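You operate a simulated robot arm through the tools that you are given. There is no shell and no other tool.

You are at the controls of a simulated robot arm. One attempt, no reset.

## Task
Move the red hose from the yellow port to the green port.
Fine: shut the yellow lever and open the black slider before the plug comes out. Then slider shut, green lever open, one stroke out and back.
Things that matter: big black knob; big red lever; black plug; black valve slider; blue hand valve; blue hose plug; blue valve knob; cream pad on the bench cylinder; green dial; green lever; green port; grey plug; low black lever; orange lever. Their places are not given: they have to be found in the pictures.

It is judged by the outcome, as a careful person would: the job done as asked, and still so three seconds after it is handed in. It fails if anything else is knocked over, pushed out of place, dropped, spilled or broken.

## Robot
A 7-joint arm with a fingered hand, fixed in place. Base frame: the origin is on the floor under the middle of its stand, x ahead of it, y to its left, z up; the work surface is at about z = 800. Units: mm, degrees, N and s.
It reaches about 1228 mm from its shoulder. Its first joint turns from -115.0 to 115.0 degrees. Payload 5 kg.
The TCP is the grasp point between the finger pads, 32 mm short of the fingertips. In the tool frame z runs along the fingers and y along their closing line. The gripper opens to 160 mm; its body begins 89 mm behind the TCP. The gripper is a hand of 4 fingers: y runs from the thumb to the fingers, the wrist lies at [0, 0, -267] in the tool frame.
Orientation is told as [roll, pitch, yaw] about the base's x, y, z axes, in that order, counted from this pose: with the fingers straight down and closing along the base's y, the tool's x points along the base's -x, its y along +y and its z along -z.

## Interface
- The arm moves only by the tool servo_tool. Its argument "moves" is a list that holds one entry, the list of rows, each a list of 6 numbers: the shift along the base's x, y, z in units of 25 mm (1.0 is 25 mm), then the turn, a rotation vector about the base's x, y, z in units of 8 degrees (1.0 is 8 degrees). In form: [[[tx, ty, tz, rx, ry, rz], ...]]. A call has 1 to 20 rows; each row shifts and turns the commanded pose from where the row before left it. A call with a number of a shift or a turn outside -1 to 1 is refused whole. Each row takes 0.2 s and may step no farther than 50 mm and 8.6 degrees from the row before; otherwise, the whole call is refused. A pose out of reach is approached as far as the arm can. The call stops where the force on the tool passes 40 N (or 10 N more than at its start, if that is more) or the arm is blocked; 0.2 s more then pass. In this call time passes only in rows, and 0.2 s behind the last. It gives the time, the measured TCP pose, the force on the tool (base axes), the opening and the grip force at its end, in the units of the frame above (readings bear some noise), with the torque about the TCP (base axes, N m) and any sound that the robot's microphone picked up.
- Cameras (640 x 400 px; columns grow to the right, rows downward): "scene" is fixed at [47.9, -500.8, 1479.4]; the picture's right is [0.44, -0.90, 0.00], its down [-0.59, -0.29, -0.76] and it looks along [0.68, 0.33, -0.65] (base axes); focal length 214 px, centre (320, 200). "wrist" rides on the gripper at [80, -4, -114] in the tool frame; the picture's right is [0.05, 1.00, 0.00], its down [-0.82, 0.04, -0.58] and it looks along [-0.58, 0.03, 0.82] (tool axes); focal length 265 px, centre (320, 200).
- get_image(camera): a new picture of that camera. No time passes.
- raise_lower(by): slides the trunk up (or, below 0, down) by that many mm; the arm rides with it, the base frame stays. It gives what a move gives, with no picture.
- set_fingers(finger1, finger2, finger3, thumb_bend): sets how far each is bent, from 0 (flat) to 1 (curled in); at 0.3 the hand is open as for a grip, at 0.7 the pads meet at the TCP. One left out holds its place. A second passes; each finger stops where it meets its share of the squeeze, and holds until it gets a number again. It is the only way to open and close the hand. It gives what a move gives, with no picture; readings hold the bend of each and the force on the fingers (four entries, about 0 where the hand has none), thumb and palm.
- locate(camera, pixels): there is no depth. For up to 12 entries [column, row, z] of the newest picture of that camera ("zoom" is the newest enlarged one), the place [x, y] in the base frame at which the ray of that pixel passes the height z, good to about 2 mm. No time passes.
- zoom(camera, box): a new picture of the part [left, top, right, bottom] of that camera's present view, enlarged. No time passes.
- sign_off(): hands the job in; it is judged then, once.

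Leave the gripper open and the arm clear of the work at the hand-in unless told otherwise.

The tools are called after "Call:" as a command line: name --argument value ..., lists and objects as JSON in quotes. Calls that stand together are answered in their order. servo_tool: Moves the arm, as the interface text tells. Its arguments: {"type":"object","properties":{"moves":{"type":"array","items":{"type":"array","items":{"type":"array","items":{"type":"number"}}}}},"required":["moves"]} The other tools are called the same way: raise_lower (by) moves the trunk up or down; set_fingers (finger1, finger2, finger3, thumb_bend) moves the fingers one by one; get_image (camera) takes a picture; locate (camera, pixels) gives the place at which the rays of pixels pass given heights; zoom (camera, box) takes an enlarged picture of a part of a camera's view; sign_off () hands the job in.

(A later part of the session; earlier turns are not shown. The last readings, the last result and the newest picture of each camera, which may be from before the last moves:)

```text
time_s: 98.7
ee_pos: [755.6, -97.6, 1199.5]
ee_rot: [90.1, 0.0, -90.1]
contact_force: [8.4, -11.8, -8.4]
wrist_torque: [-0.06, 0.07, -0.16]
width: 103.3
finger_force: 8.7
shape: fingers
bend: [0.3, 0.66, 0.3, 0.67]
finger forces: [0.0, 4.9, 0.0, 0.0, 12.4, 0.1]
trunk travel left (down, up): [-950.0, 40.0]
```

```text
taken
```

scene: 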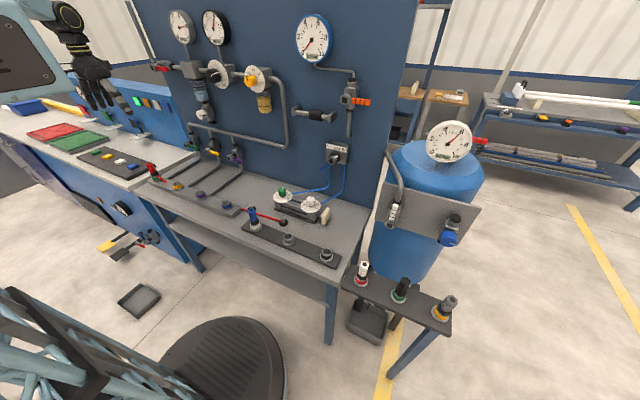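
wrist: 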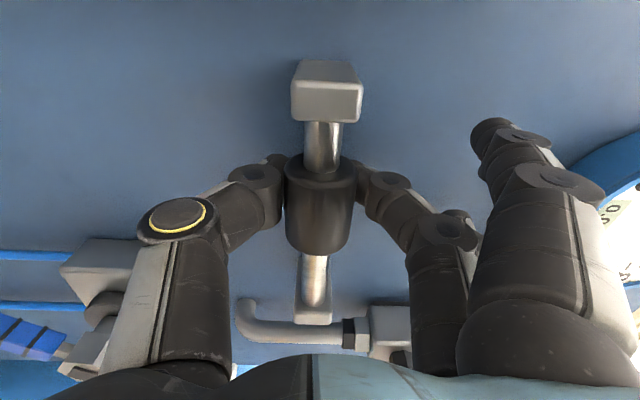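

12 N at the stop: slider is fully shut. I release and back off.

Call:
set_fingers --finger1 0.3 --finger2 0.3 --finger3 0.3 --thumb_bend 0.3

Call:
servo_tool --moves '[[[-0.8, 0, 0, 0, 0, 0], [-1, 0, 0, 0, 0, 0], [-1, 0, 0, 0, 0, 0], [-1, 0, 0, 0, 0, 0], [-1, 0, 0, 0, 0, 0]]]'

Call:
get_image --camera "wrist"

Call:
get_image --camera "scene"

```text
time_s: 99.7
ee_pos: [754.2, -96.5, 1201.2]
ee_rot: [90.1, -0.1, -90.0]
contact_force: [-0.7, -0.4, 0.2]
wrist_torque: [0.0, 0.02, 0.01]
width: 170.1
finger_force: 0.1
shape: fingers
bend: [0.3, 0.3, 0.3, 0.3]
finger forces: [0.1, 0.0, 0.0, 0.1, 0.1, 0.0]
trunk travel left (down, up): [-950.0, 40.0]
```

```text
time_s: 100.9
ee_pos: [631.6, -96.8, 1197.3]
ee_rot: [90.2, -0.1, -90.1]
contact_force: [-0.1, 0.5, 0.8]
wrist_torque: [0.01, -0.01, 0.02]
width: 170.2
finger_force: 0.0
shape: fingers
bend: [0.3, 0.3, 0.3, 0.3]
finger forces: [0.1, 0.0, 0.0, 0.0, 0.1, 0.0]
trunk travel left (down, up): [-950.0, 40.0]
```

```text
taken
```

wrist: 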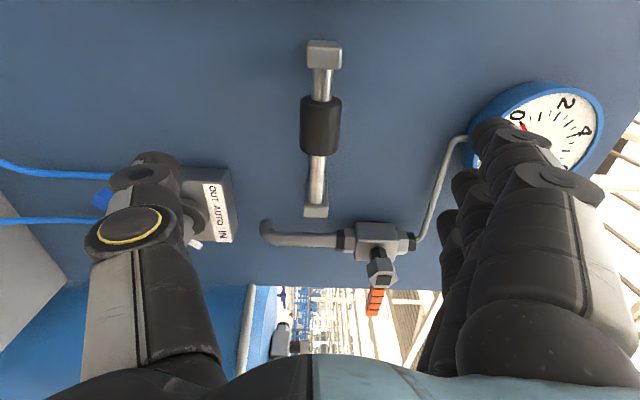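

```text
taken
```

scene: 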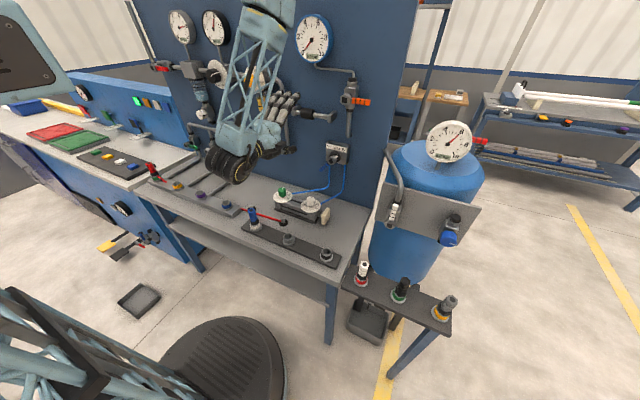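

Slider is shut. Next, the green lever (hub ≈(709,659,929), pointing −y, must be lifted to vertical). I'll travel in this orientation at z≈1148, x≈615 below the panel knobs, to y≈597, and lift the lever with the thumb from below.

Call:
servo_tool --moves '[[[-0.3, 0, -0.9, 0, 0, 0], [-0.3, 0, -0.9, 0, 0, 0], [0, 1, -0.1, 0, 0, 0], [0, 1, 0, 0, 0, 0], [0, 1, 0, 0, 0, 0], [0, 1, 0, 0, 0, 0], [0, 1, 0, 0, 0, 0], [0, 1, 0, 0, 0, 0], [0, 1, 0, 0, 0, 0], [0, 1, 0, 0, 0, 0], [0, 1, 0, 0, 0, 0], [0, 1, 0, 0, 0, 0], [0, 1, 0, 0, 0, 0], [0, 1, 0, 0, 0, 0], [0, 1, 0, 0, 0, 0], [0, 1, 0, 0, 0, 0]]]'

Call:
get_image --camera "wrist"

```text
time_s: 104.3
ee_pos: [620.7, 256.0, 1152.5]
ee_rot: [90.1, 0.1, -90.1]
contact_force: [-0.6, -0.5, 0.5]
wrist_torque: [0.01, 0.0, -0.03]
width: 170.2
finger_force: 0.1
shape: fingers
bend: [0.3, 0.3, 0.3, 0.3]
finger forces: [0.0, 0.0, 0.0, 0.1, 0.0, 0.1]
trunk travel left (down, up): [-950.0, 40.0]
```

```text
taken
```

wrist: 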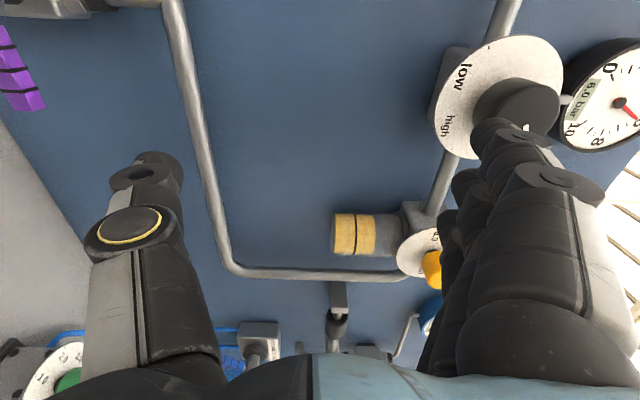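

The big black knob is ahead of and above the fingers; I lower 10 mm for margin and continue to y≈597.

Call:
servo_tool --moves '[[[0, 0, -0.4, 0, 0, 0], [0, 0.97, 0, 0, 0, 0], [0, 0.97, 0, 0, 0, 0], [0, 0.97, 0, 0, 0, 0], [0, 0.97, 0, 0, 0, 0], [0, 0.97, 0, 0, 0, 0], [0, 0.97, 0, 0, 0, 0], [0, 0.97, 0, 0, 0, 0], [0, 0.97, 0, 0, 0, 0], [0, 0.97, 0, 0, 0, 0], [0, 0.97, 0, 0, 0, 0], [0, 0.97, 0, 0, 0, 0], [0, 0.97, 0, 0, 0, 0], [0, 0.97, 0, 0, 0, 0], [0, 0.97, 0, 0, 0, 0]]]'

Call:
get_image --camera "wrist"

Call:
get_image --camera "scene"

```text
time_s: 107.5
ee_pos: [618.2, 593.7, 1140.6]
ee_rot: [90.2, 0.0, -90.1]
contact_force: [0.0, -0.1, -0.3]
wrist_torque: [0.0, -0.04, -0.01]
width: 170.1
finger_force: 0.0
shape: fingers
bend: [0.3, 0.3, 0.3, 0.3]
finger forces: [0.1, 0.0, 0.0, 0.0, 0.0, 0.0]
trunk travel left (down, up): [-950.0, 40.0]
```

```text
taken
```

wrist: 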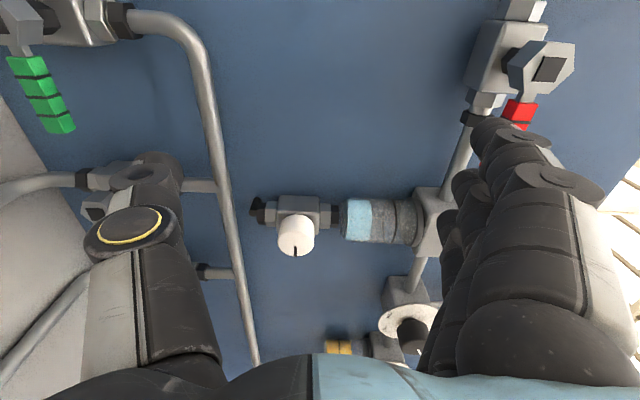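

```text
taken
```

scene: 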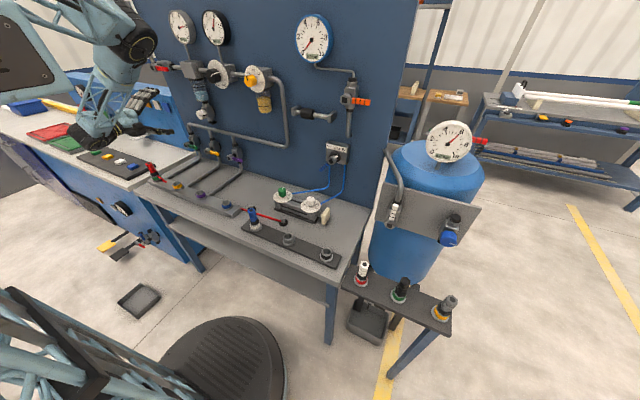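

The green lever is at upper left of the view. I lower the trunk by 145 mm so the thumb comes level just below the lever (still ~90 mm away from it in x).

Call:
raise_lower --by -145

Call:
get_image --camera "wrist"

Call:
zoom --camera "scene" --box '[90, 100, 230, 190]'

```text
time_s: 109.2
ee_pos: [618.5, 592.1, 995.1]
ee_rot: [90.2, 0.0, -90.0]
contact_force: [-0.1, 0.2, 1.2]
wrist_torque: [-0.05, 0.05, 0.0]
width: 170.3
finger_force: 0.0
shape: fingers
bend: [0.3, 0.3, 0.3, 0.3]
finger forces: [0.1, 0.1, 0.1, 0.1, 0.0, 0.0]
trunk travel left (down, up): [-805.0, 185.0]
```

```text
taken
```

wrist: 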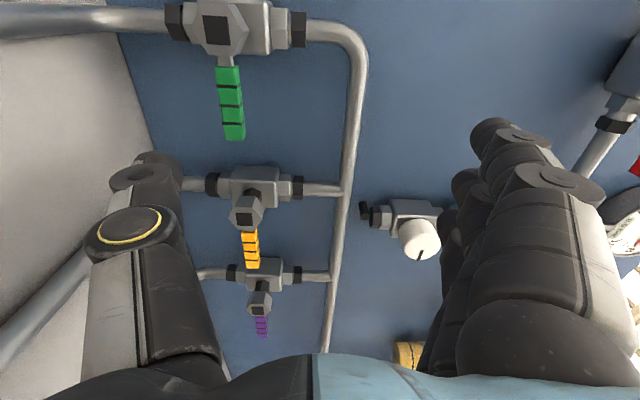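

```text
4.44 times, centred on (160, 145) of scene
```

zoom: 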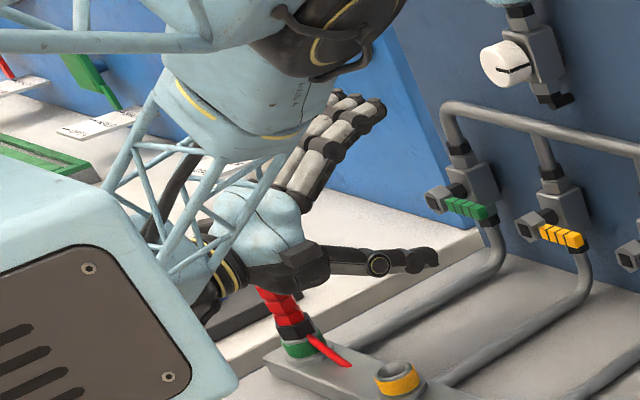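

The thumb is below the lever's height (lever at columns 218–245, thumb at column ≤185). I check the lever's height and position from this view.

Call:
locate --camera "wrist" --pixels '[[234, 138, 920], [234, 138, 928], [234, 138, 936], [229, 70, 920], [229, 70, 928], [229, 70, 936], [215, 32, 928]]'

```text
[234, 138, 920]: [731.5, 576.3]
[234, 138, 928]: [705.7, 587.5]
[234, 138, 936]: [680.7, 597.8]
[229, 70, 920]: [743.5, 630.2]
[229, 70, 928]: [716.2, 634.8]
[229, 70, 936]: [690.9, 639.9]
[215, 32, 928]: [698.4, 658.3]
```

Lever: z≈927, x≈712, y 583–635. I lower 8 mm and advance 86 mm so the thumb comes under the lever's outer part.

Call:
servo_tool --moves '[[[0, 0.16, -0.32, 0, 0, 0], [0.86, 0, 0, 0, 0, 0], [0.86, 0, 0, 0, 0, 0], [0.86, 0, 0, 0, 0, 0], [0.86, 0, 0, 0, 0, 0]]]'

Call:
get_image --camera "wrist"

Call:
zoom --camera "scene" --box '[120, 100, 260, 190]'

```text
time_s: 110.4
ee_pos: [705.7, 596.7, 986.2]
ee_rot: [90.1, 0.2, -90.0]
contact_force: [0.9, -0.3, -0.1]
wrist_torque: [0.03, 0.0, -0.01]
width: 170.1
finger_force: 0.0
shape: fingers
bend: [0.3, 0.3, 0.3, 0.3]
finger forces: [0.0, 0.0, 0.0, 0.1, 0.0, 0.0]
trunk travel left (down, up): [-805.0, 185.0]
```

```text
taken
```

wrist: 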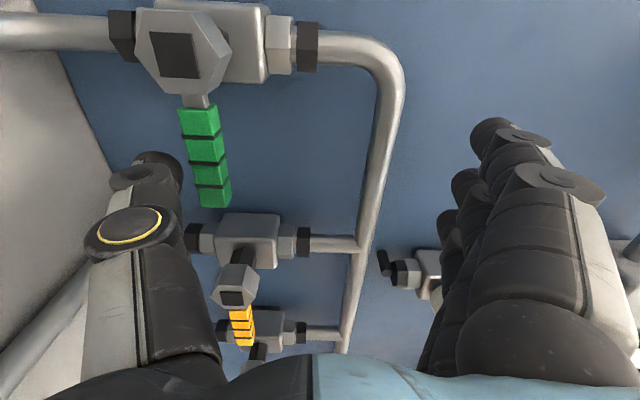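

```text
4.44 times, centred on (190, 145) of scene
```

zoom: 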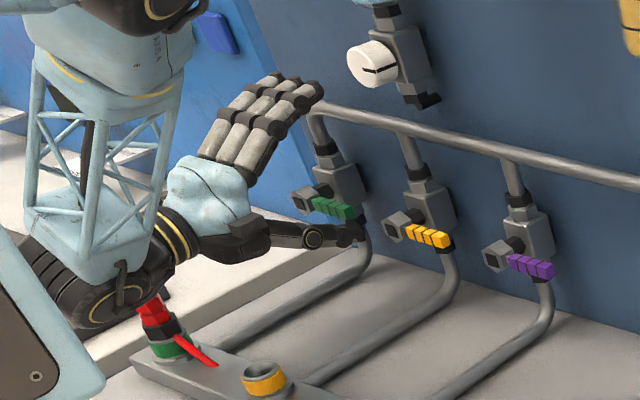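

The thumb is under the lever. I lift along the first half of the arc.

Call:
servo_tool --moves '[[[0, 0, 0.44, 0, 0, 0], [0, -0.08, 0.66, 0, 0, 0], [0, 0.05, 0.68, 0, 0, 0], [0, 0.24, 0.64, 0, 0, 0]]]'

Call:
get_image --camera "wrist"

Call:
zoom --camera "scene" --box '[120, 100, 260, 190]'

```text
time_s: 111.4
ee_pos: [702.4, 603.3, 1048.5]
ee_rot: [90.3, 0.0, -90.1]
contact_force: [-1.0, -0.3, -1.2]
wrist_torque: [-0.05, -0.01, 0.01]
width: 172.2
finger_force: 0.9
shape: fingers
bend: [0.3, 0.3, 0.3, 0.29]
finger forces: [0.1, 0.1, 0.0, 0.0, 0.5, 0.0]
trunk travel left (down, up): [-805.0, 185.0]
```

```text
taken
```

wrist: 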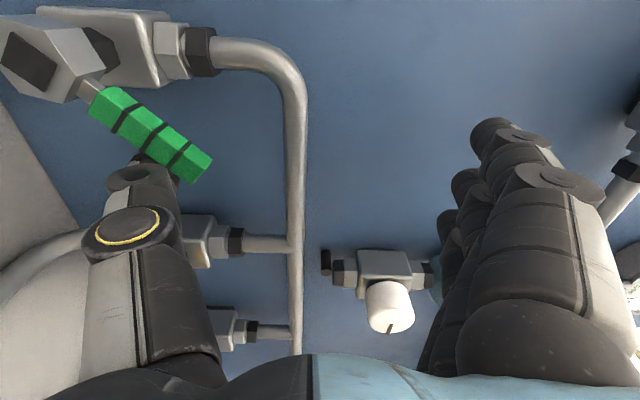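

```text
4.44 times, centred on (190, 145) of scene
```

zoom: 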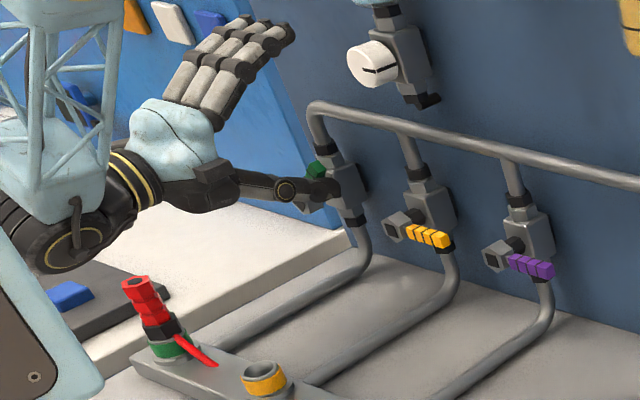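

Lever follows at ≈45° with about 1 N. I continue up and over toward +y.

Call:
servo_tool --moves '[[[0, 0.36, 0.52, 0, 0, 0], [0, 0.52, 0.42, 0, 0, 0], [0, 0.62, 0.24, 0, 0, 0], [0, 0.2, 0, 0, 0, 0]]]'

Call:
get_image --camera "wrist"

Call:
zoom --camera "scene" --box '[120, 100, 260, 190]'

```text
time_s: 112.4
ee_pos: [705.9, 643.3, 1077.6]
ee_rot: [90.1, -0.2, -90.1]
contact_force: [-4.8, -16.7, 2.3]
wrist_torque: [-1.56, 0.31, -0.21]
width: 171.8
finger_force: 8.4
shape: fingers
bend: [0.3, 0.3, 0.3, 0.3]
finger forces: [0.0, 0.0, 0.0, 0.1, 16.7, 0.0]
trunk travel left (down, up): [-805.0, 185.0]
```

```text
taken
```

wrist: 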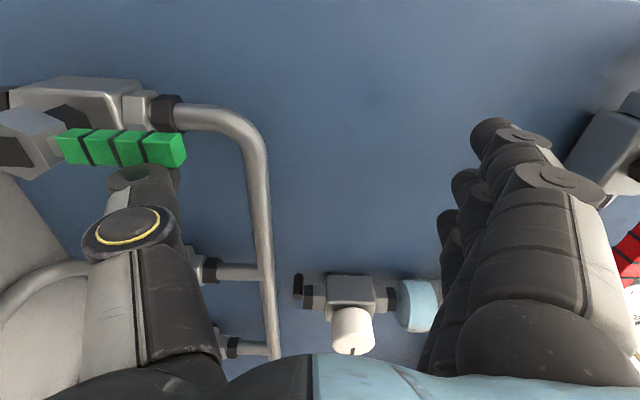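

```text
4.44 times, centred on (190, 145) of scene
```

zoom: 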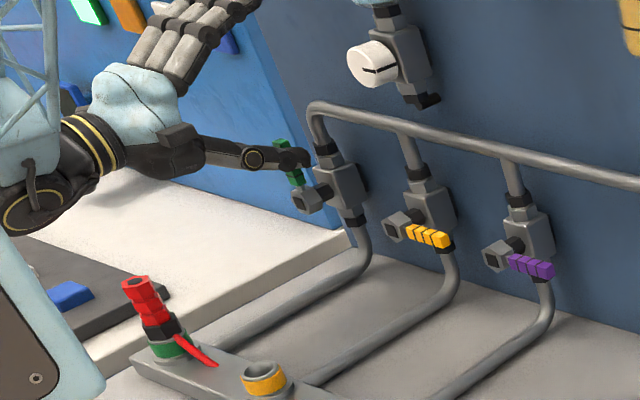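

The lever stands vertical and 17 N builds at the stop: green is open, with no leak sound. I back off and check.

Call:
servo_tool --moves '[[[0, -0.5, 0, 0, 0, 0], [-0.9, 0, 0, 0, 0, 0], [-0.9, 0, 0, 0, 0, 0], [-0.9, 0, 0.2, 0, 0, 0], [-0.8, 0, 0.6, 0, 0, 0]]]'

Call:
get_image --camera "wrist"

Call:
zoom --camera "scene" --box '[120, 100, 260, 190]'

Call:
get_image --camera "scene"

```text
time_s: 113.6
ee_pos: [618.1, 631.8, 1100.5]
ee_rot: [90.1, 0.1, -90.0]
contact_force: [0.0, 0.0, 0.4]
wrist_torque: [0.01, 0.02, 0.0]
width: 171.2
finger_force: 0.0
shape: fingers
bend: [0.3, 0.3, 0.3, 0.3]
finger forces: [0.0, 0.0, 0.1, 0.0, 0.0, 0.0]
trunk travel left (down, up): [-805.0, 185.0]
```

```text
taken
```

wrist: 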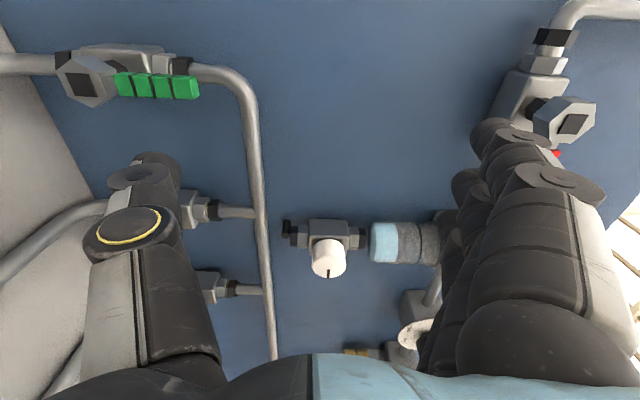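

```text
4.44 times, centred on (190, 145) of scene
```

zoom: 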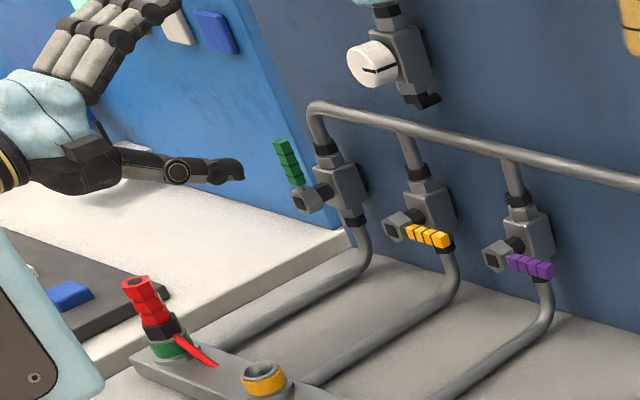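

```text
taken
```

scene: 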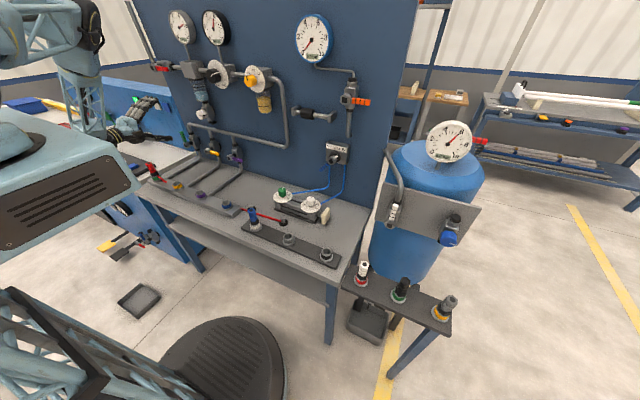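

Green is open (vertical), yellow and purple shut, plug steady in green. Now to the blue hand valve: I travel back in −y in this orientation at z≈1100, x≈615.

Call:
servo_tool --moves '[[[0, -1, 0, 0, 0, 0], [0, -1, 0, 0, 0, 0], [0, -1, 0, 0, 0, 0], [0, -1, 0, 0, 0, 0], [0, -1, 0, 0, 0, 0], [0, -1, 0, 0, 0, 0], [0, -1, 0, 0, 0, 0], [0, -1, 0, 0, 0, 0], [0, -1, 0, 0, 0, 0], [0, -1, 0, 0, 0, 0], [0, -1, 0, 0, 0, 0], [0, -1, 0, 0, 0, 0], [0, -1, 0, 0, 0, 0], [0, -1, 0, 0, 0, 0], [0, -1, 0, 0, 0, 0], [0, -1, 0, 0, 0, 0], [0, -1, 0, 0, 0, 0], [0, -1, 0, 0, 0, 0], [0, -1, 0, 0, 0, 0], [0, -1, 0, 0, 0, 0]]]'

Call:
servo_tool --moves '[[[0, -1, 0, 0, 0, 0], [0, -1, 0, 0, 0, 0], [0, -1, 0, 0, 0, 0], [0, -1, 0, 0, 0, 0], [0, -1, 0, 0, 0, 0], [0, -1, 0, 0, 0, 0], [0, -1, 0, 0, 0, 0], [0, -1, 0, 0, 0, 0], [0, -1, 0, 0, 0, 0], [0, -1, 0, 0, 0, 0]]]'

Call:
get_image --camera "wrist"

Call:
get_image --camera "scene"

```text
time_s: 117.8
ee_pos: [620.4, 134.2, 1095.7]
ee_rot: [90.1, 0.1, -90.2]
contact_force: [0.2, -0.2, 0.0]
wrist_torque: [0.02, 0.01, -0.01]
width: 171.2
finger_force: 0.1
shape: fingers
bend: [0.3, 0.3, 0.3, 0.3]
finger forces: [0.0, 0.0, 0.0, 0.1, 0.0, 0.1]
trunk travel left (down, up): [-805.0, 185.0]
```

```text
time_s: 120.0
ee_pos: [617.6, -117.7, 1096.3]
ee_rot: [90.2, 0.0, -90.0]
contact_force: [-0.8, -0.3, -0.9]
wrist_torque: [0.0, -0.01, 0.03]
width: 171.0
finger_force: 0.0
shape: fingers
bend: [0.3, 0.3, 0.3, 0.3]
finger forces: [0.1, 0.0, 0.0, 0.0, 0.0, 0.0]
trunk travel left (down, up): [-805.0, 185.0]
```

```text
taken
```

wrist: 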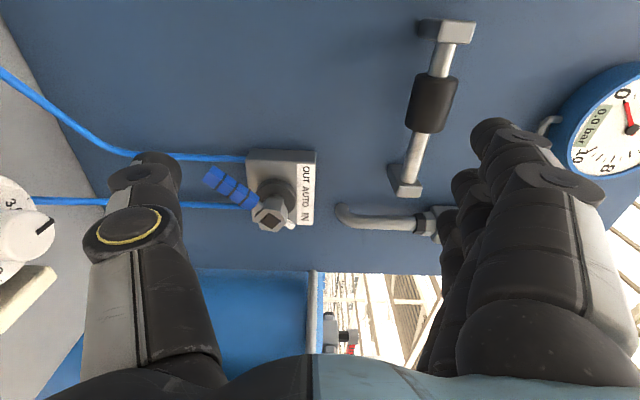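

```text
taken
```

scene: 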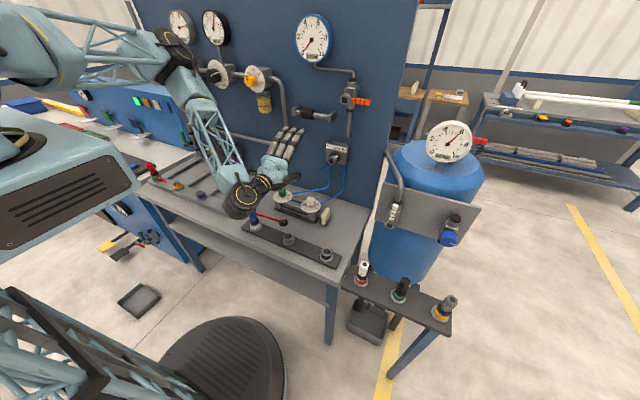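

I see the hand valve: hub (270,213), blue handle tip (211,178), white pointer at IN. I zoom and locate these.

Call:
zoom --camera "wrist" --box '[190, 140, 340, 240]'

Call:
zoom --camera "scene" --box '[305, 135, 365, 180]'

```text
4.00 times, centred on (265, 190) of wrist
```

zoom: 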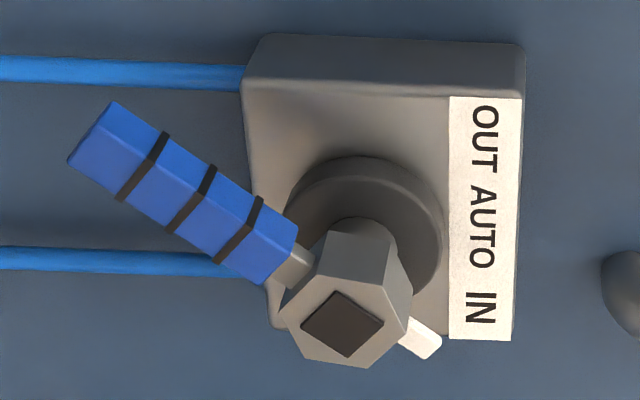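

```text
8.89 times, centred on (335, 158) of scene
```

zoom: 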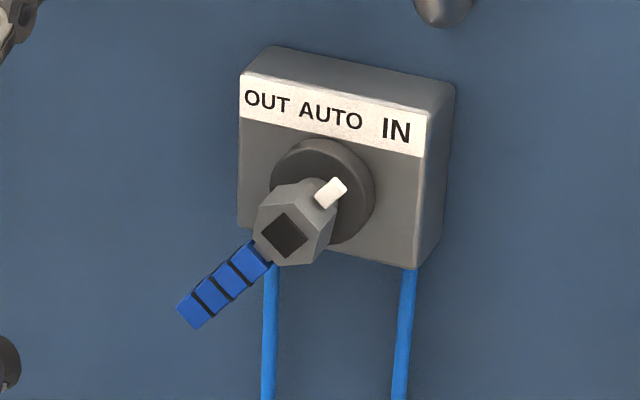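

Call:
locate --camera "wrist" --pixels '[[270.5, 221.2, 1040], [270.5, 221.2, 1050], [270.5, 221.2, 1060], [207.5, 173, 970], [207.5, 173, 985], [207.5, 173, 1000]]'

Call:
locate --camera "scene" --pixels '[[331.06, 162.27, 1040], [331.06, 162.27, 1050], [331.06, 162.27, 1060], [320.4, 170.9, 970], [320.4, 170.9, 985], [320.4, 170.9, 1000]]'

```text
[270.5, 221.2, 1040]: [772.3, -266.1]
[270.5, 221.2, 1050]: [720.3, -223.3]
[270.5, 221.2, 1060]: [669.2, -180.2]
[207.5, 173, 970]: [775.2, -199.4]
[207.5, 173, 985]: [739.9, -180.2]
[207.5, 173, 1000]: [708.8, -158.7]
```

```text
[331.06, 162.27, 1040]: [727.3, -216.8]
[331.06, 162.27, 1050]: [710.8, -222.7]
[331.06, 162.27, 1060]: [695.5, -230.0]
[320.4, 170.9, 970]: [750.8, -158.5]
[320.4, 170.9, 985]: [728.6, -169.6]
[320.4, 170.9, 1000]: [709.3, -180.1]
```

Hand-valve geometry: hub face ≈(714,−222,1050), handle tip ≈(726,−173,990), i.e. about 40° off straight down on the +y side (IN). I half-close the three fingers (0.55) so they pass between box and slider, and place the thumb on the +y side of the handle.

Call:
set_fingers --finger1 0.55 --finger2 0.55 --finger3 0.55 --thumb_bend 0.3

Call:
servo_tool --moves '[[[0.4, -0.6, 0.15, 0, 0, 0], [0.4, -0.6, 0.15, 0, 0, 0]]]'

Call:
get_image --camera "wrist"

Call:
zoom --camera "scene" --box '[230, 90, 390, 190]'

```text
time_s: 121.0
ee_pos: [616.5, -117.6, 1096.1]
ee_rot: [90.1, 0.0, -90.1]
contact_force: [0.5, -0.1, 0.1]
wrist_torque: [0.06, 0.01, -0.01]
width: 121.9
finger_force: 0.1
shape: fingers
bend: [0.55, 0.55, 0.55, 0.3]
finger forces: [0.0, 0.1, 0.0, 0.0, 0.2, 0.0]
trunk travel left (down, up): [-805.0, 185.0]
```

```text
time_s: 121.6
ee_pos: [638.1, -148.6, 1104.3]
ee_rot: [90.1, 0.0, -90.1]
contact_force: [0.2, 0.5, 0.0]
wrist_torque: [-0.05, -0.01, 0.04]
width: 122.0
finger_force: 0.0
shape: fingers
bend: [0.55, 0.55, 0.55, 0.3]
finger forces: [0.0, 0.1, 0.0, 0.1, 0.0, 0.0]
trunk travel left (down, up): [-805.0, 185.0]
```

```text
taken
```

wrist: 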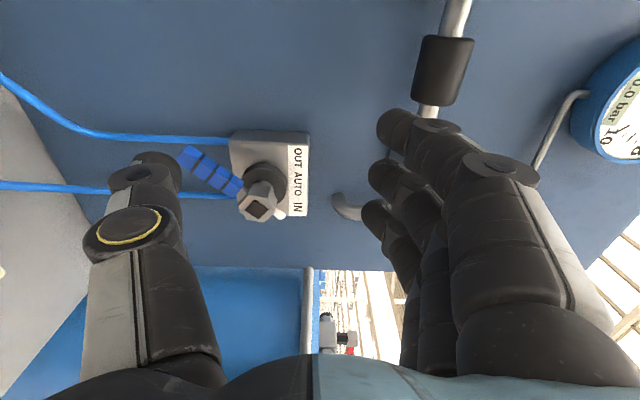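

```text
4.00 times, centred on (310, 140) of scene
```

zoom: 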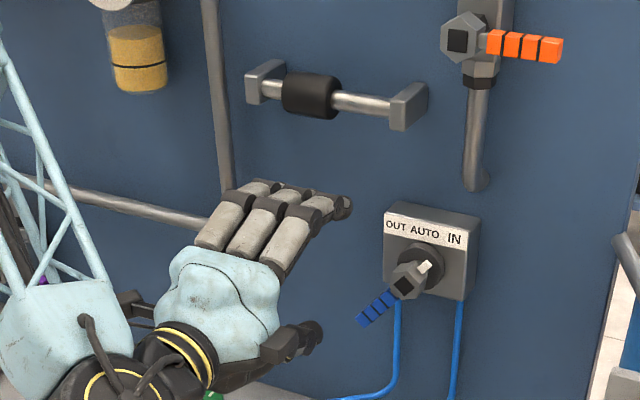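

Clear way ahead: thumb passes on the +y side of the handle. I advance 74 mm.

Call:
servo_tool --moves '[[[0.75, 0.1, 0, 0, 0, 0], [0.75, 0, 0, 0, 0, 0], [0.75, 0, 0, 0, 0, 0], [0.7, 0, 0, 0, 0, 0]]]'

Call:
get_image --camera "wrist"

Call:
zoom --camera "scene" --box '[230, 90, 390, 190]'

```text
time_s: 122.6
ee_pos: [710.7, -146.1, 1104.5]
ee_rot: [90.1, 0.0, -90.0]
contact_force: [0.0, 0.0, 0.3]
wrist_torque: [0.01, 0.02, 0.01]
width: 122.0
finger_force: 0.2
shape: fingers
bend: [0.55, 0.55, 0.55, 0.3]
finger forces: [0.1, 0.1, 0.0, 0.0, 0.0, 0.0]
trunk travel left (down, up): [-805.0, 185.0]
```

```text
taken
```

wrist: 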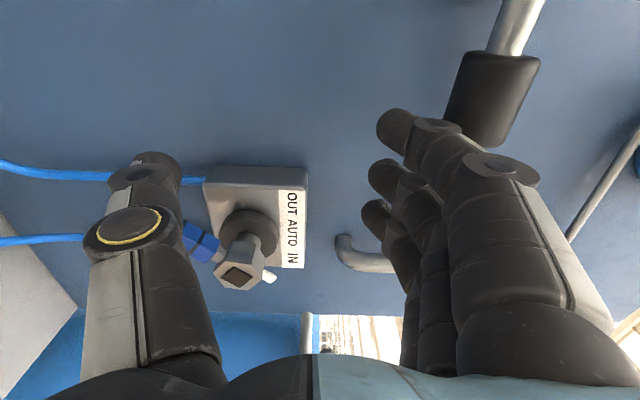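

```text
4.00 times, centred on (310, 140) of scene
```

zoom: 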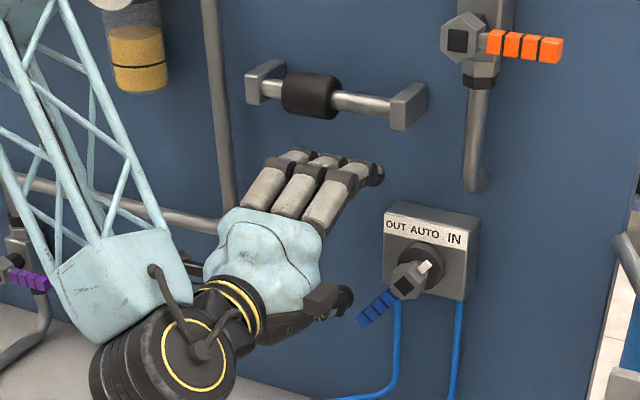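

Thumb is beside the handle. I sweep it under the hub along the arc: IN → AUTO → OUT, without pausing.

Call:
servo_tool --moves '[[[0, -0.9, 0, 0, 0, 0], [0, -0.3, -0.36, 0, 0, 0], [0, -0.5, -0.42, 0, 0, 0], [0, -0.6, -0.28, 0, 0, 0], [0, -0.64, -0.12, 0, 0, 0], [0, -0.66, 0.06, 0, 0, 0], [0, -0.42, 0.14, 0, 0, 0], [0, -0.2, 0.08, 0, 0, 0]]]'

Call:
get_image --camera "scene"

Call:
get_image --camera "wrist"

Call:
zoom --camera "scene" --box '[230, 120, 390, 250]'

```text
time_s: 124.4
ee_pos: [712.2, -248.1, 1082.5]
ee_rot: [90.1, 0.1, -89.9]
contact_force: [-0.4, 12.6, -3.0]
wrist_torque: [1.08, 0.01, 0.13]
width: 123.6
finger_force: 5.5
shape: fingers
bend: [0.55, 0.55, 0.55, 0.29]
finger forces: [0.0, 0.0, 0.1, 0.1, 10.8, 0.0]
trunk travel left (down, up): [-805.0, 185.0]
```

```text
taken
```

scene: 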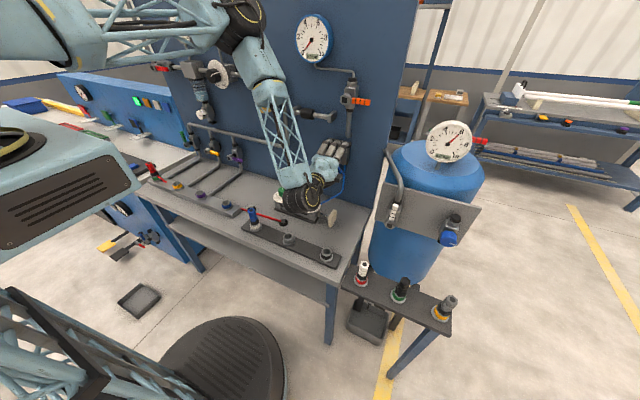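

```text
taken
```

wrist: 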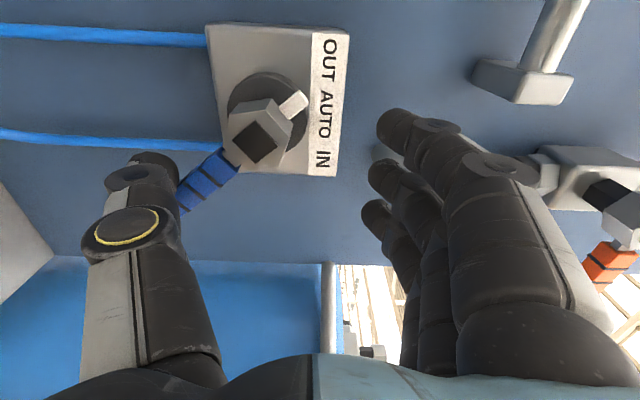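

```text
3.08 times, centred on (310, 185) of scene
```

zoom: 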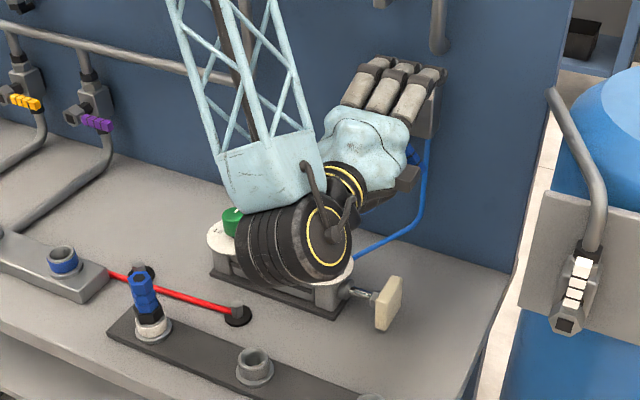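

The pointer is now at OUT (12.6 N at the stop) and the cream pad is extending. I back the thumb off and watch the pad.

Call:
servo_tool --moves '[[[0, 0.3, 0, 0, 0, 0], [-0.8, 0, 0, 0, 0, 0], [-0.8, 0, 0, 0, 0, 0], [-0.8, 0, 0.2, 0, 0, 0], [-0.6, 0, 0.2, 0, 0, 0]]]'

Call:
get_image --camera "scene"

Call:
zoom --camera "scene" --box '[230, 120, 390, 250]'

Call:
get_image --camera "wrist"

```text
time_s: 125.6
ee_pos: [635.2, -242.0, 1092.2]
ee_rot: [90.2, 0.1, -90.0]
contact_force: [-0.3, 0.5, 0.2]
wrist_torque: [-0.02, 0.02, 0.0]
width: 121.8
finger_force: 0.1
shape: fingers
bend: [0.55, 0.55, 0.55, 0.3]
finger forces: [0.1, 0.0, 0.0, 0.1, 0.0, 0.0]
trunk travel left (down, up): [-805.0, 185.0]
```

```text
taken
```

scene: 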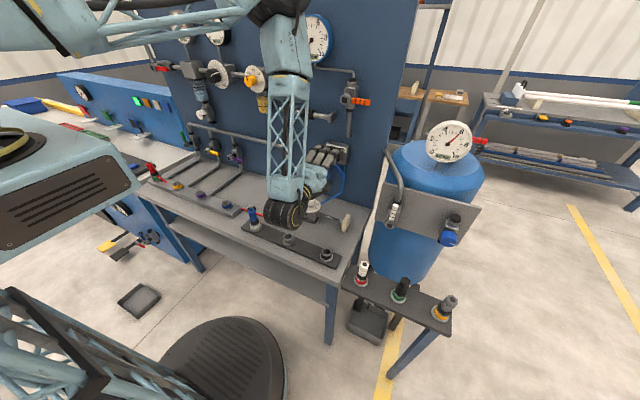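

```text
3.08 times, centred on (310, 185) of scene
```

zoom: 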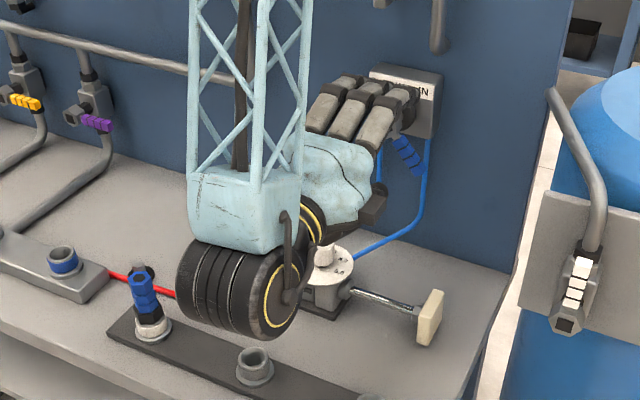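

```text
taken
```

wrist: 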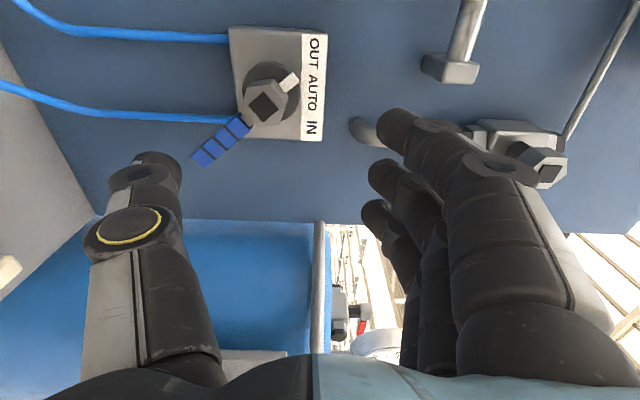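

Pad is moving out steadily. I move the thumb around to the −y side of the handle (y≈−297) while staying 100 mm off, then check the pad again.

Call:
servo_tool --moves '[[[0, -0.75, 0.16, 0, 0, 0], [0, -0.75, 0.16, 0, 0, 0], [0, -0.75, 0.16, 0, 0, 0]]]'

Call:
zoom --camera "scene" --box '[230, 120, 390, 250]'

Call:
get_image --camera "wrist"

```text
time_s: 126.4
ee_pos: [637.2, -300.0, 1103.7]
ee_rot: [90.3, 0.0, -90.2]
contact_force: [0.1, 0.7, 1.1]
wrist_torque: [-0.01, 0.04, 0.02]
width: 121.5
finger_force: 0.1
shape: fingers
bend: [0.55, 0.55, 0.55, 0.3]
finger forces: [0.0, 0.1, 0.0, 0.0, 0.0, 0.1]
trunk travel left (down, up): [-805.0, 185.0]
```

```text
3.08 times, centred on (310, 185) of scene
```

zoom: 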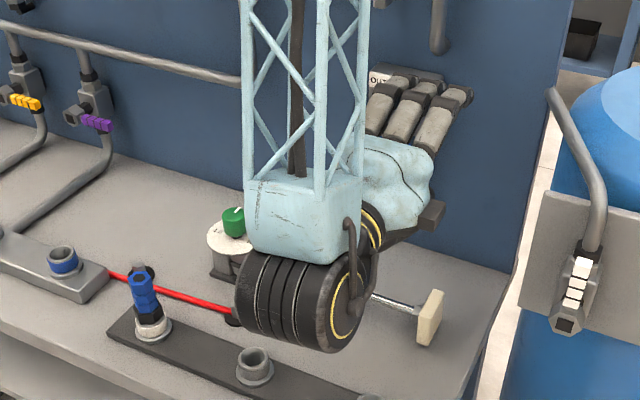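

```text
taken
```

wrist: 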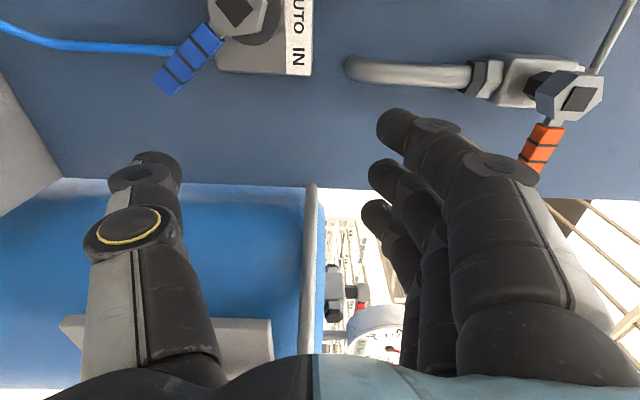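

The pad has stopped at full extension (same place at 125.6 s and 126.4 s). I advance the thumb on the −y side of the handle for the return.

Call:
servo_tool --moves '[[[0.75, -0.1, 0, 0, 0, 0], [0.75, 0, 0, 0, 0, 0], [0.75, 0, 0, 0, 0, 0], [0.62, 0, 0, 0, 0, 0]]]'

Call:
zoom --camera "scene" --box '[230, 120, 390, 250]'

Call:
get_image --camera "wrist"

```text
time_s: 127.4
ee_pos: [706.8, -303.4, 1104.2]
ee_rot: [90.1, -0.1, -90.1]
contact_force: [0.0, -0.1, -1.0]
wrist_torque: [0.01, 0.01, -0.01]
width: 121.5
finger_force: 0.0
shape: fingers
bend: [0.55, 0.55, 0.55, 0.3]
finger forces: [0.0, 0.0, 0.0, 0.0, 0.1, 0.1]
trunk travel left (down, up): [-805.0, 185.0]
```

```text
3.08 times, centred on (310, 185) of scene
```

zoom: 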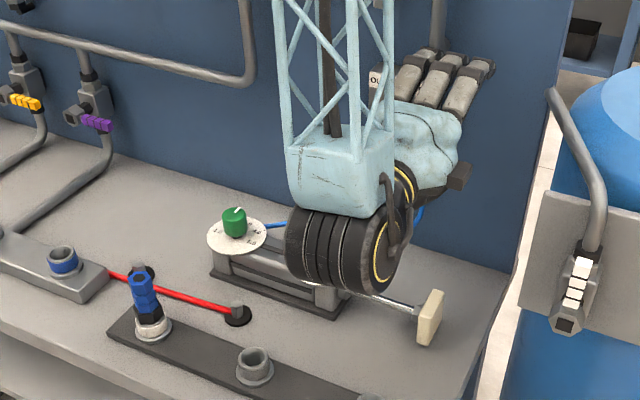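

```text
taken
```

wrist: 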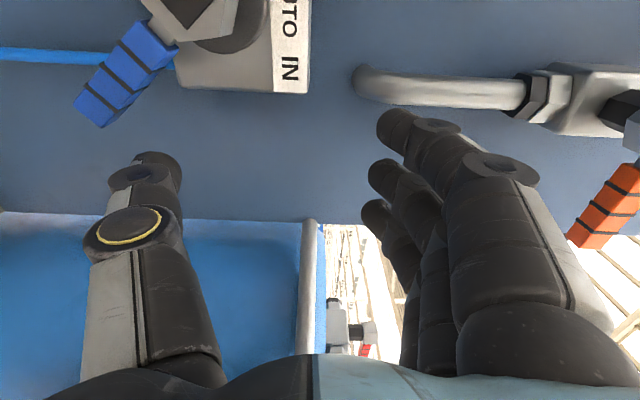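

Pad remains fully out. Now I sweep the handle back: OUT → IN, moving +y along the mirrored arc.

Call:
servo_tool --moves '[[[0, 0.6, 0, 0, 0, 0], [0, 0.58, -0.04, 0, 0, 0], [0, 0.28, -0.34, 0, 0, 0], [0, 0.5, -0.4, 0, 0, 0], [0, 0.6, -0.26, 0, 0, 0], [0, 0.64, -0.1, 0, 0, 0], [0, 0.65, 0.08, 0, 0, 0], [0, 0.4, 0.14, 0, 0, 0], [0, 0.2, 0.08, 0, 0, 0]]]'

Call:
zoom --camera "scene" --box '[230, 120, 390, 250]'

Call:
get_image --camera "wrist"

```text
time_s: 129.4
ee_pos: [708.4, -191.9, 1083.1]
ee_rot: [90.2, -0.1, -90.3]
contact_force: [2.9, -15.2, -2.4]
wrist_torque: [-1.29, -0.21, -0.23]
width: 123.4
finger_force: 7.1
shape: fingers
bend: [0.55, 0.55, 0.55, 0.29]
finger forces: [0.0, 0.0, 0.0, 0.1, 12.8, 0.1]
trunk travel left (down, up): [-805.0, 185.0]
```

```text
3.08 times, centred on (310, 185) of scene
```

zoom: 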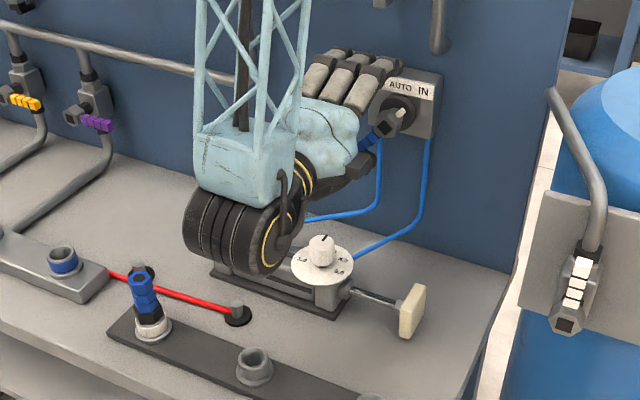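

```text
taken
```

wrist: 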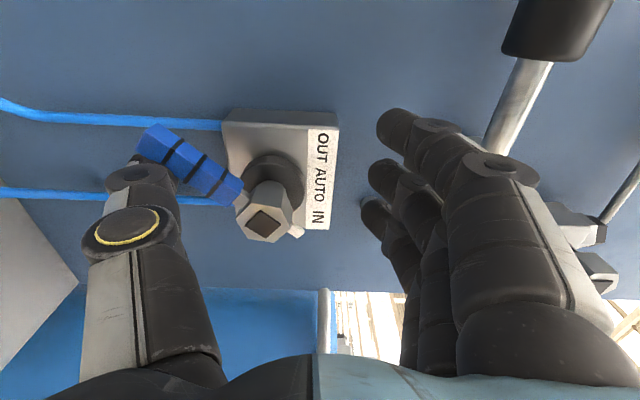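

Pointer is at IN again (15 N at the stop) and the pad is coming back. I back the thumb off and retreat.

Call:
servo_tool --moves '[[[0, -0.4, 0, 0, 0, 0], [-0.8, 0, 0, 0, 0, 0], [-0.8, 0, 0, 0, 0, 0], [-0.8, 0, 0, 0, 0, 0], [-0.8, 0, 0.2, 0, 0, 0], [-0.4, 0, 0.2, 0, 0, 0]]]'

Call:
zoom --camera "scene" --box '[230, 120, 390, 250]'

Call:
get_image --camera "wrist"

```text
time_s: 130.8
ee_pos: [618.9, -201.1, 1091.7]
ee_rot: [90.3, 0.1, -90.1]
contact_force: [0.5, -0.7, -0.5]
wrist_torque: [0.01, 0.0, -0.05]
width: 121.8
finger_force: 0.0
shape: fingers
bend: [0.55, 0.55, 0.55, 0.3]
finger forces: [0.0, 0.0, 0.0, 0.0, 0.1, 0.1]
trunk travel left (down, up): [-805.0, 185.0]
```

```text
3.08 times, centred on (310, 185) of scene
```

zoom: 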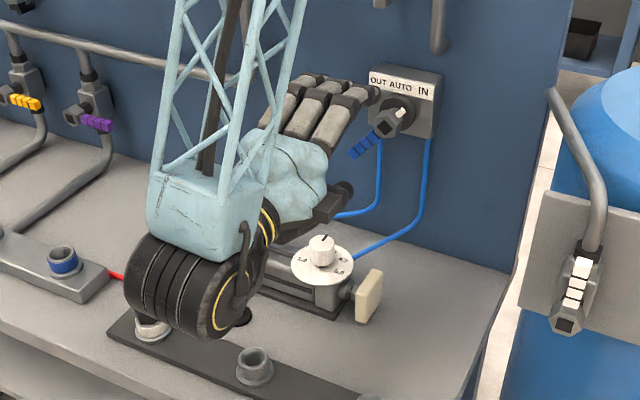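

```text
taken
```

wrist: 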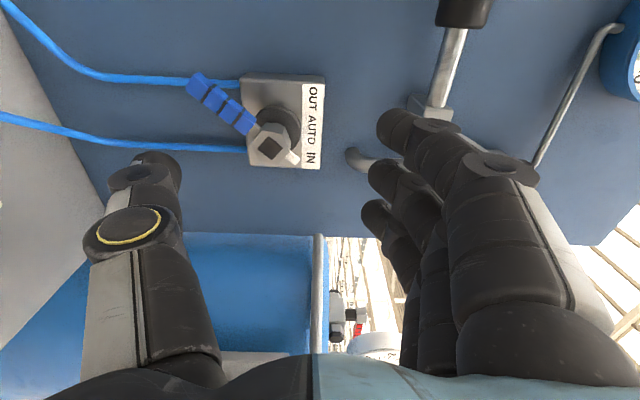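

The pad is nearly home and the pointer is at IN. I open the hand (a second passes) and check the pad.

Call:
set_fingers --finger1 0.3 --finger2 0.3 --finger3 0.3 --thumb_bend 0.3

Call:
zoom --camera "scene" --box '[230, 120, 390, 250]'

```text
time_s: 131.8
ee_pos: [617.6, -201.8, 1091.8]
ee_rot: [90.2, 0.0, -90.1]
contact_force: [-0.3, -0.5, 0.6]
wrist_torque: [-0.02, 0.0, -0.03]
width: 170.7
finger_force: 0.0
shape: fingers
bend: [0.3, 0.3, 0.3, 0.3]
finger forces: [0.1, 0.1, 0.0, 0.1, 0.0, 0.0]
trunk travel left (down, up): [-805.0, 185.0]
```

```text
3.08 times, centred on (310, 185) of scene
```

zoom: 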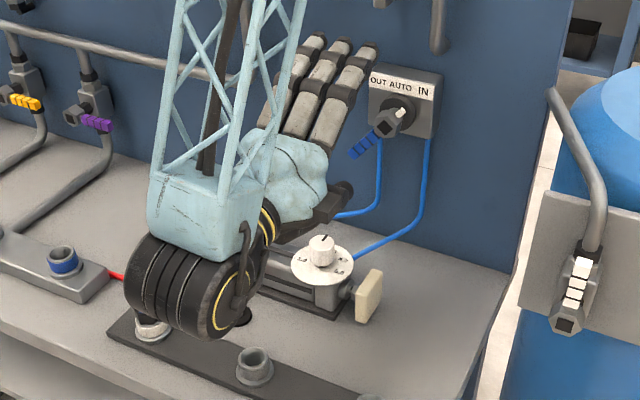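

The pad is back at its initial place (px ≈(325.7,216) both times): one stroke out and back done. Now I clear the arm: unroll, then pitch the hand down while backing away.

Call:
servo_tool --moves '[[[-0.1, 0, 0.1, -1, 0, 0], [-0.1, 0, 0.1, -1, 0, 0], [-0.1, 0, 0.1, -1, 0, 0], [0, 0, 0.1, -1, 0, 0], [0, 0, 0.1, -1, 0, 0], [0, 0, 0.1, -1, 0, 0], [0, 0, 0, -1, 0, 0], [0, 0, 0, -1, 0, 0], [0, 0, 0, -1, 0, 0], [0, 0, 0, -1, 0, 0], [0, 0, 0, -1, 0, 0], [0, 0, 0, -0.25, 0, 0]]]'

Call:
servo_tool --moves '[[[-0.2, 0, 0, 0, 1, 0], [-0.2, 0, 0, 0, 1, 0], [-0.2, 0, 0, 0, 1, 0], [-0.2, 0, 0, 0, 1, 0], [-0.2, 0, 0, 0, 1, 0], [-0.2, 0, 0.2, 0, 1, 0], [-0.2, 0, 0.2, 0, 1, 0], [-0.2, 0, 0.2, 0, 1, 0], [-0.2, 0, 0.2, 0, 1, 0], [-0.2, 0, 0.2, 0, 1, 0], [-0.2, 0, 0.2, 0, 1, 0], [0, 0, 0, 0, 0.24, 0]]]'

Call:
get_image --camera "scene"

Call:
get_image --camera "wrist"

```text
time_s: 134.4
ee_pos: [610.0, -200.4, 1108.6]
ee_rot: [-134.0, -89.9, 134.1]
contact_force: [0.9, -0.7, -0.7]
wrist_torque: [0.03, -0.02, -0.01]
width: 171.0
finger_force: 0.0
shape: fingers
bend: [0.3, 0.3, 0.3, 0.3]
finger forces: [0.1, 0.0, 0.1, 0.0, 0.0, 0.1]
trunk travel left (down, up): [-805.0, 185.0]
```

```text
time_s: 137.0
ee_pos: [557.9, -192.6, 1136.1]
ee_rot: [0.8, -3.3, 0.1]
contact_force: [-0.4, 1.0, -0.9]
wrist_torque: [-0.12, 0.03, -0.01]
width: 170.9
finger_force: 0.0
shape: fingers
bend: [0.3, 0.3, 0.3, 0.3]
finger forces: [0.1, 0.0, 0.0, 0.0, 0.0, 0.0]
out of reach, approached as far as the arm can: row 10
trunk travel left (down, up): [-805.0, 185.0]
```

```text
taken
```

scene: 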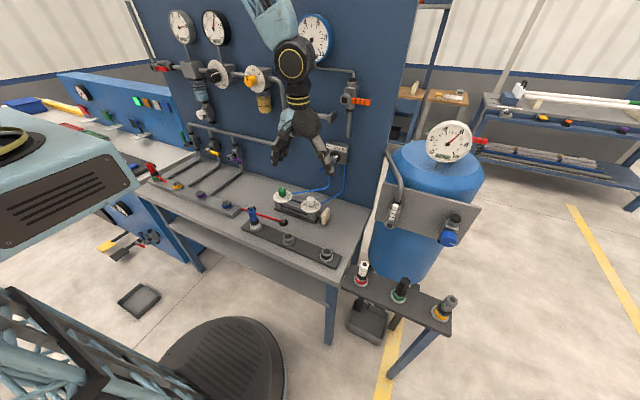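

```text
taken
```

wrist: 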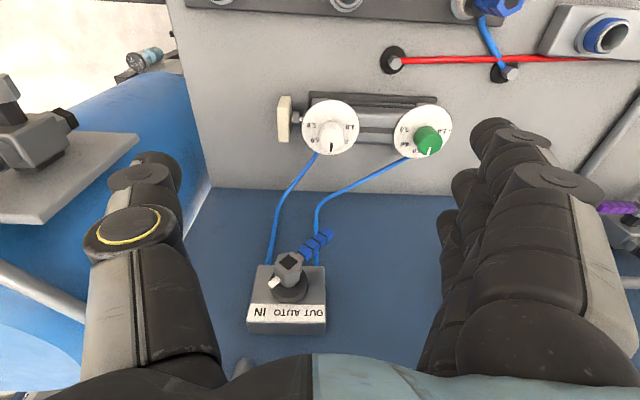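

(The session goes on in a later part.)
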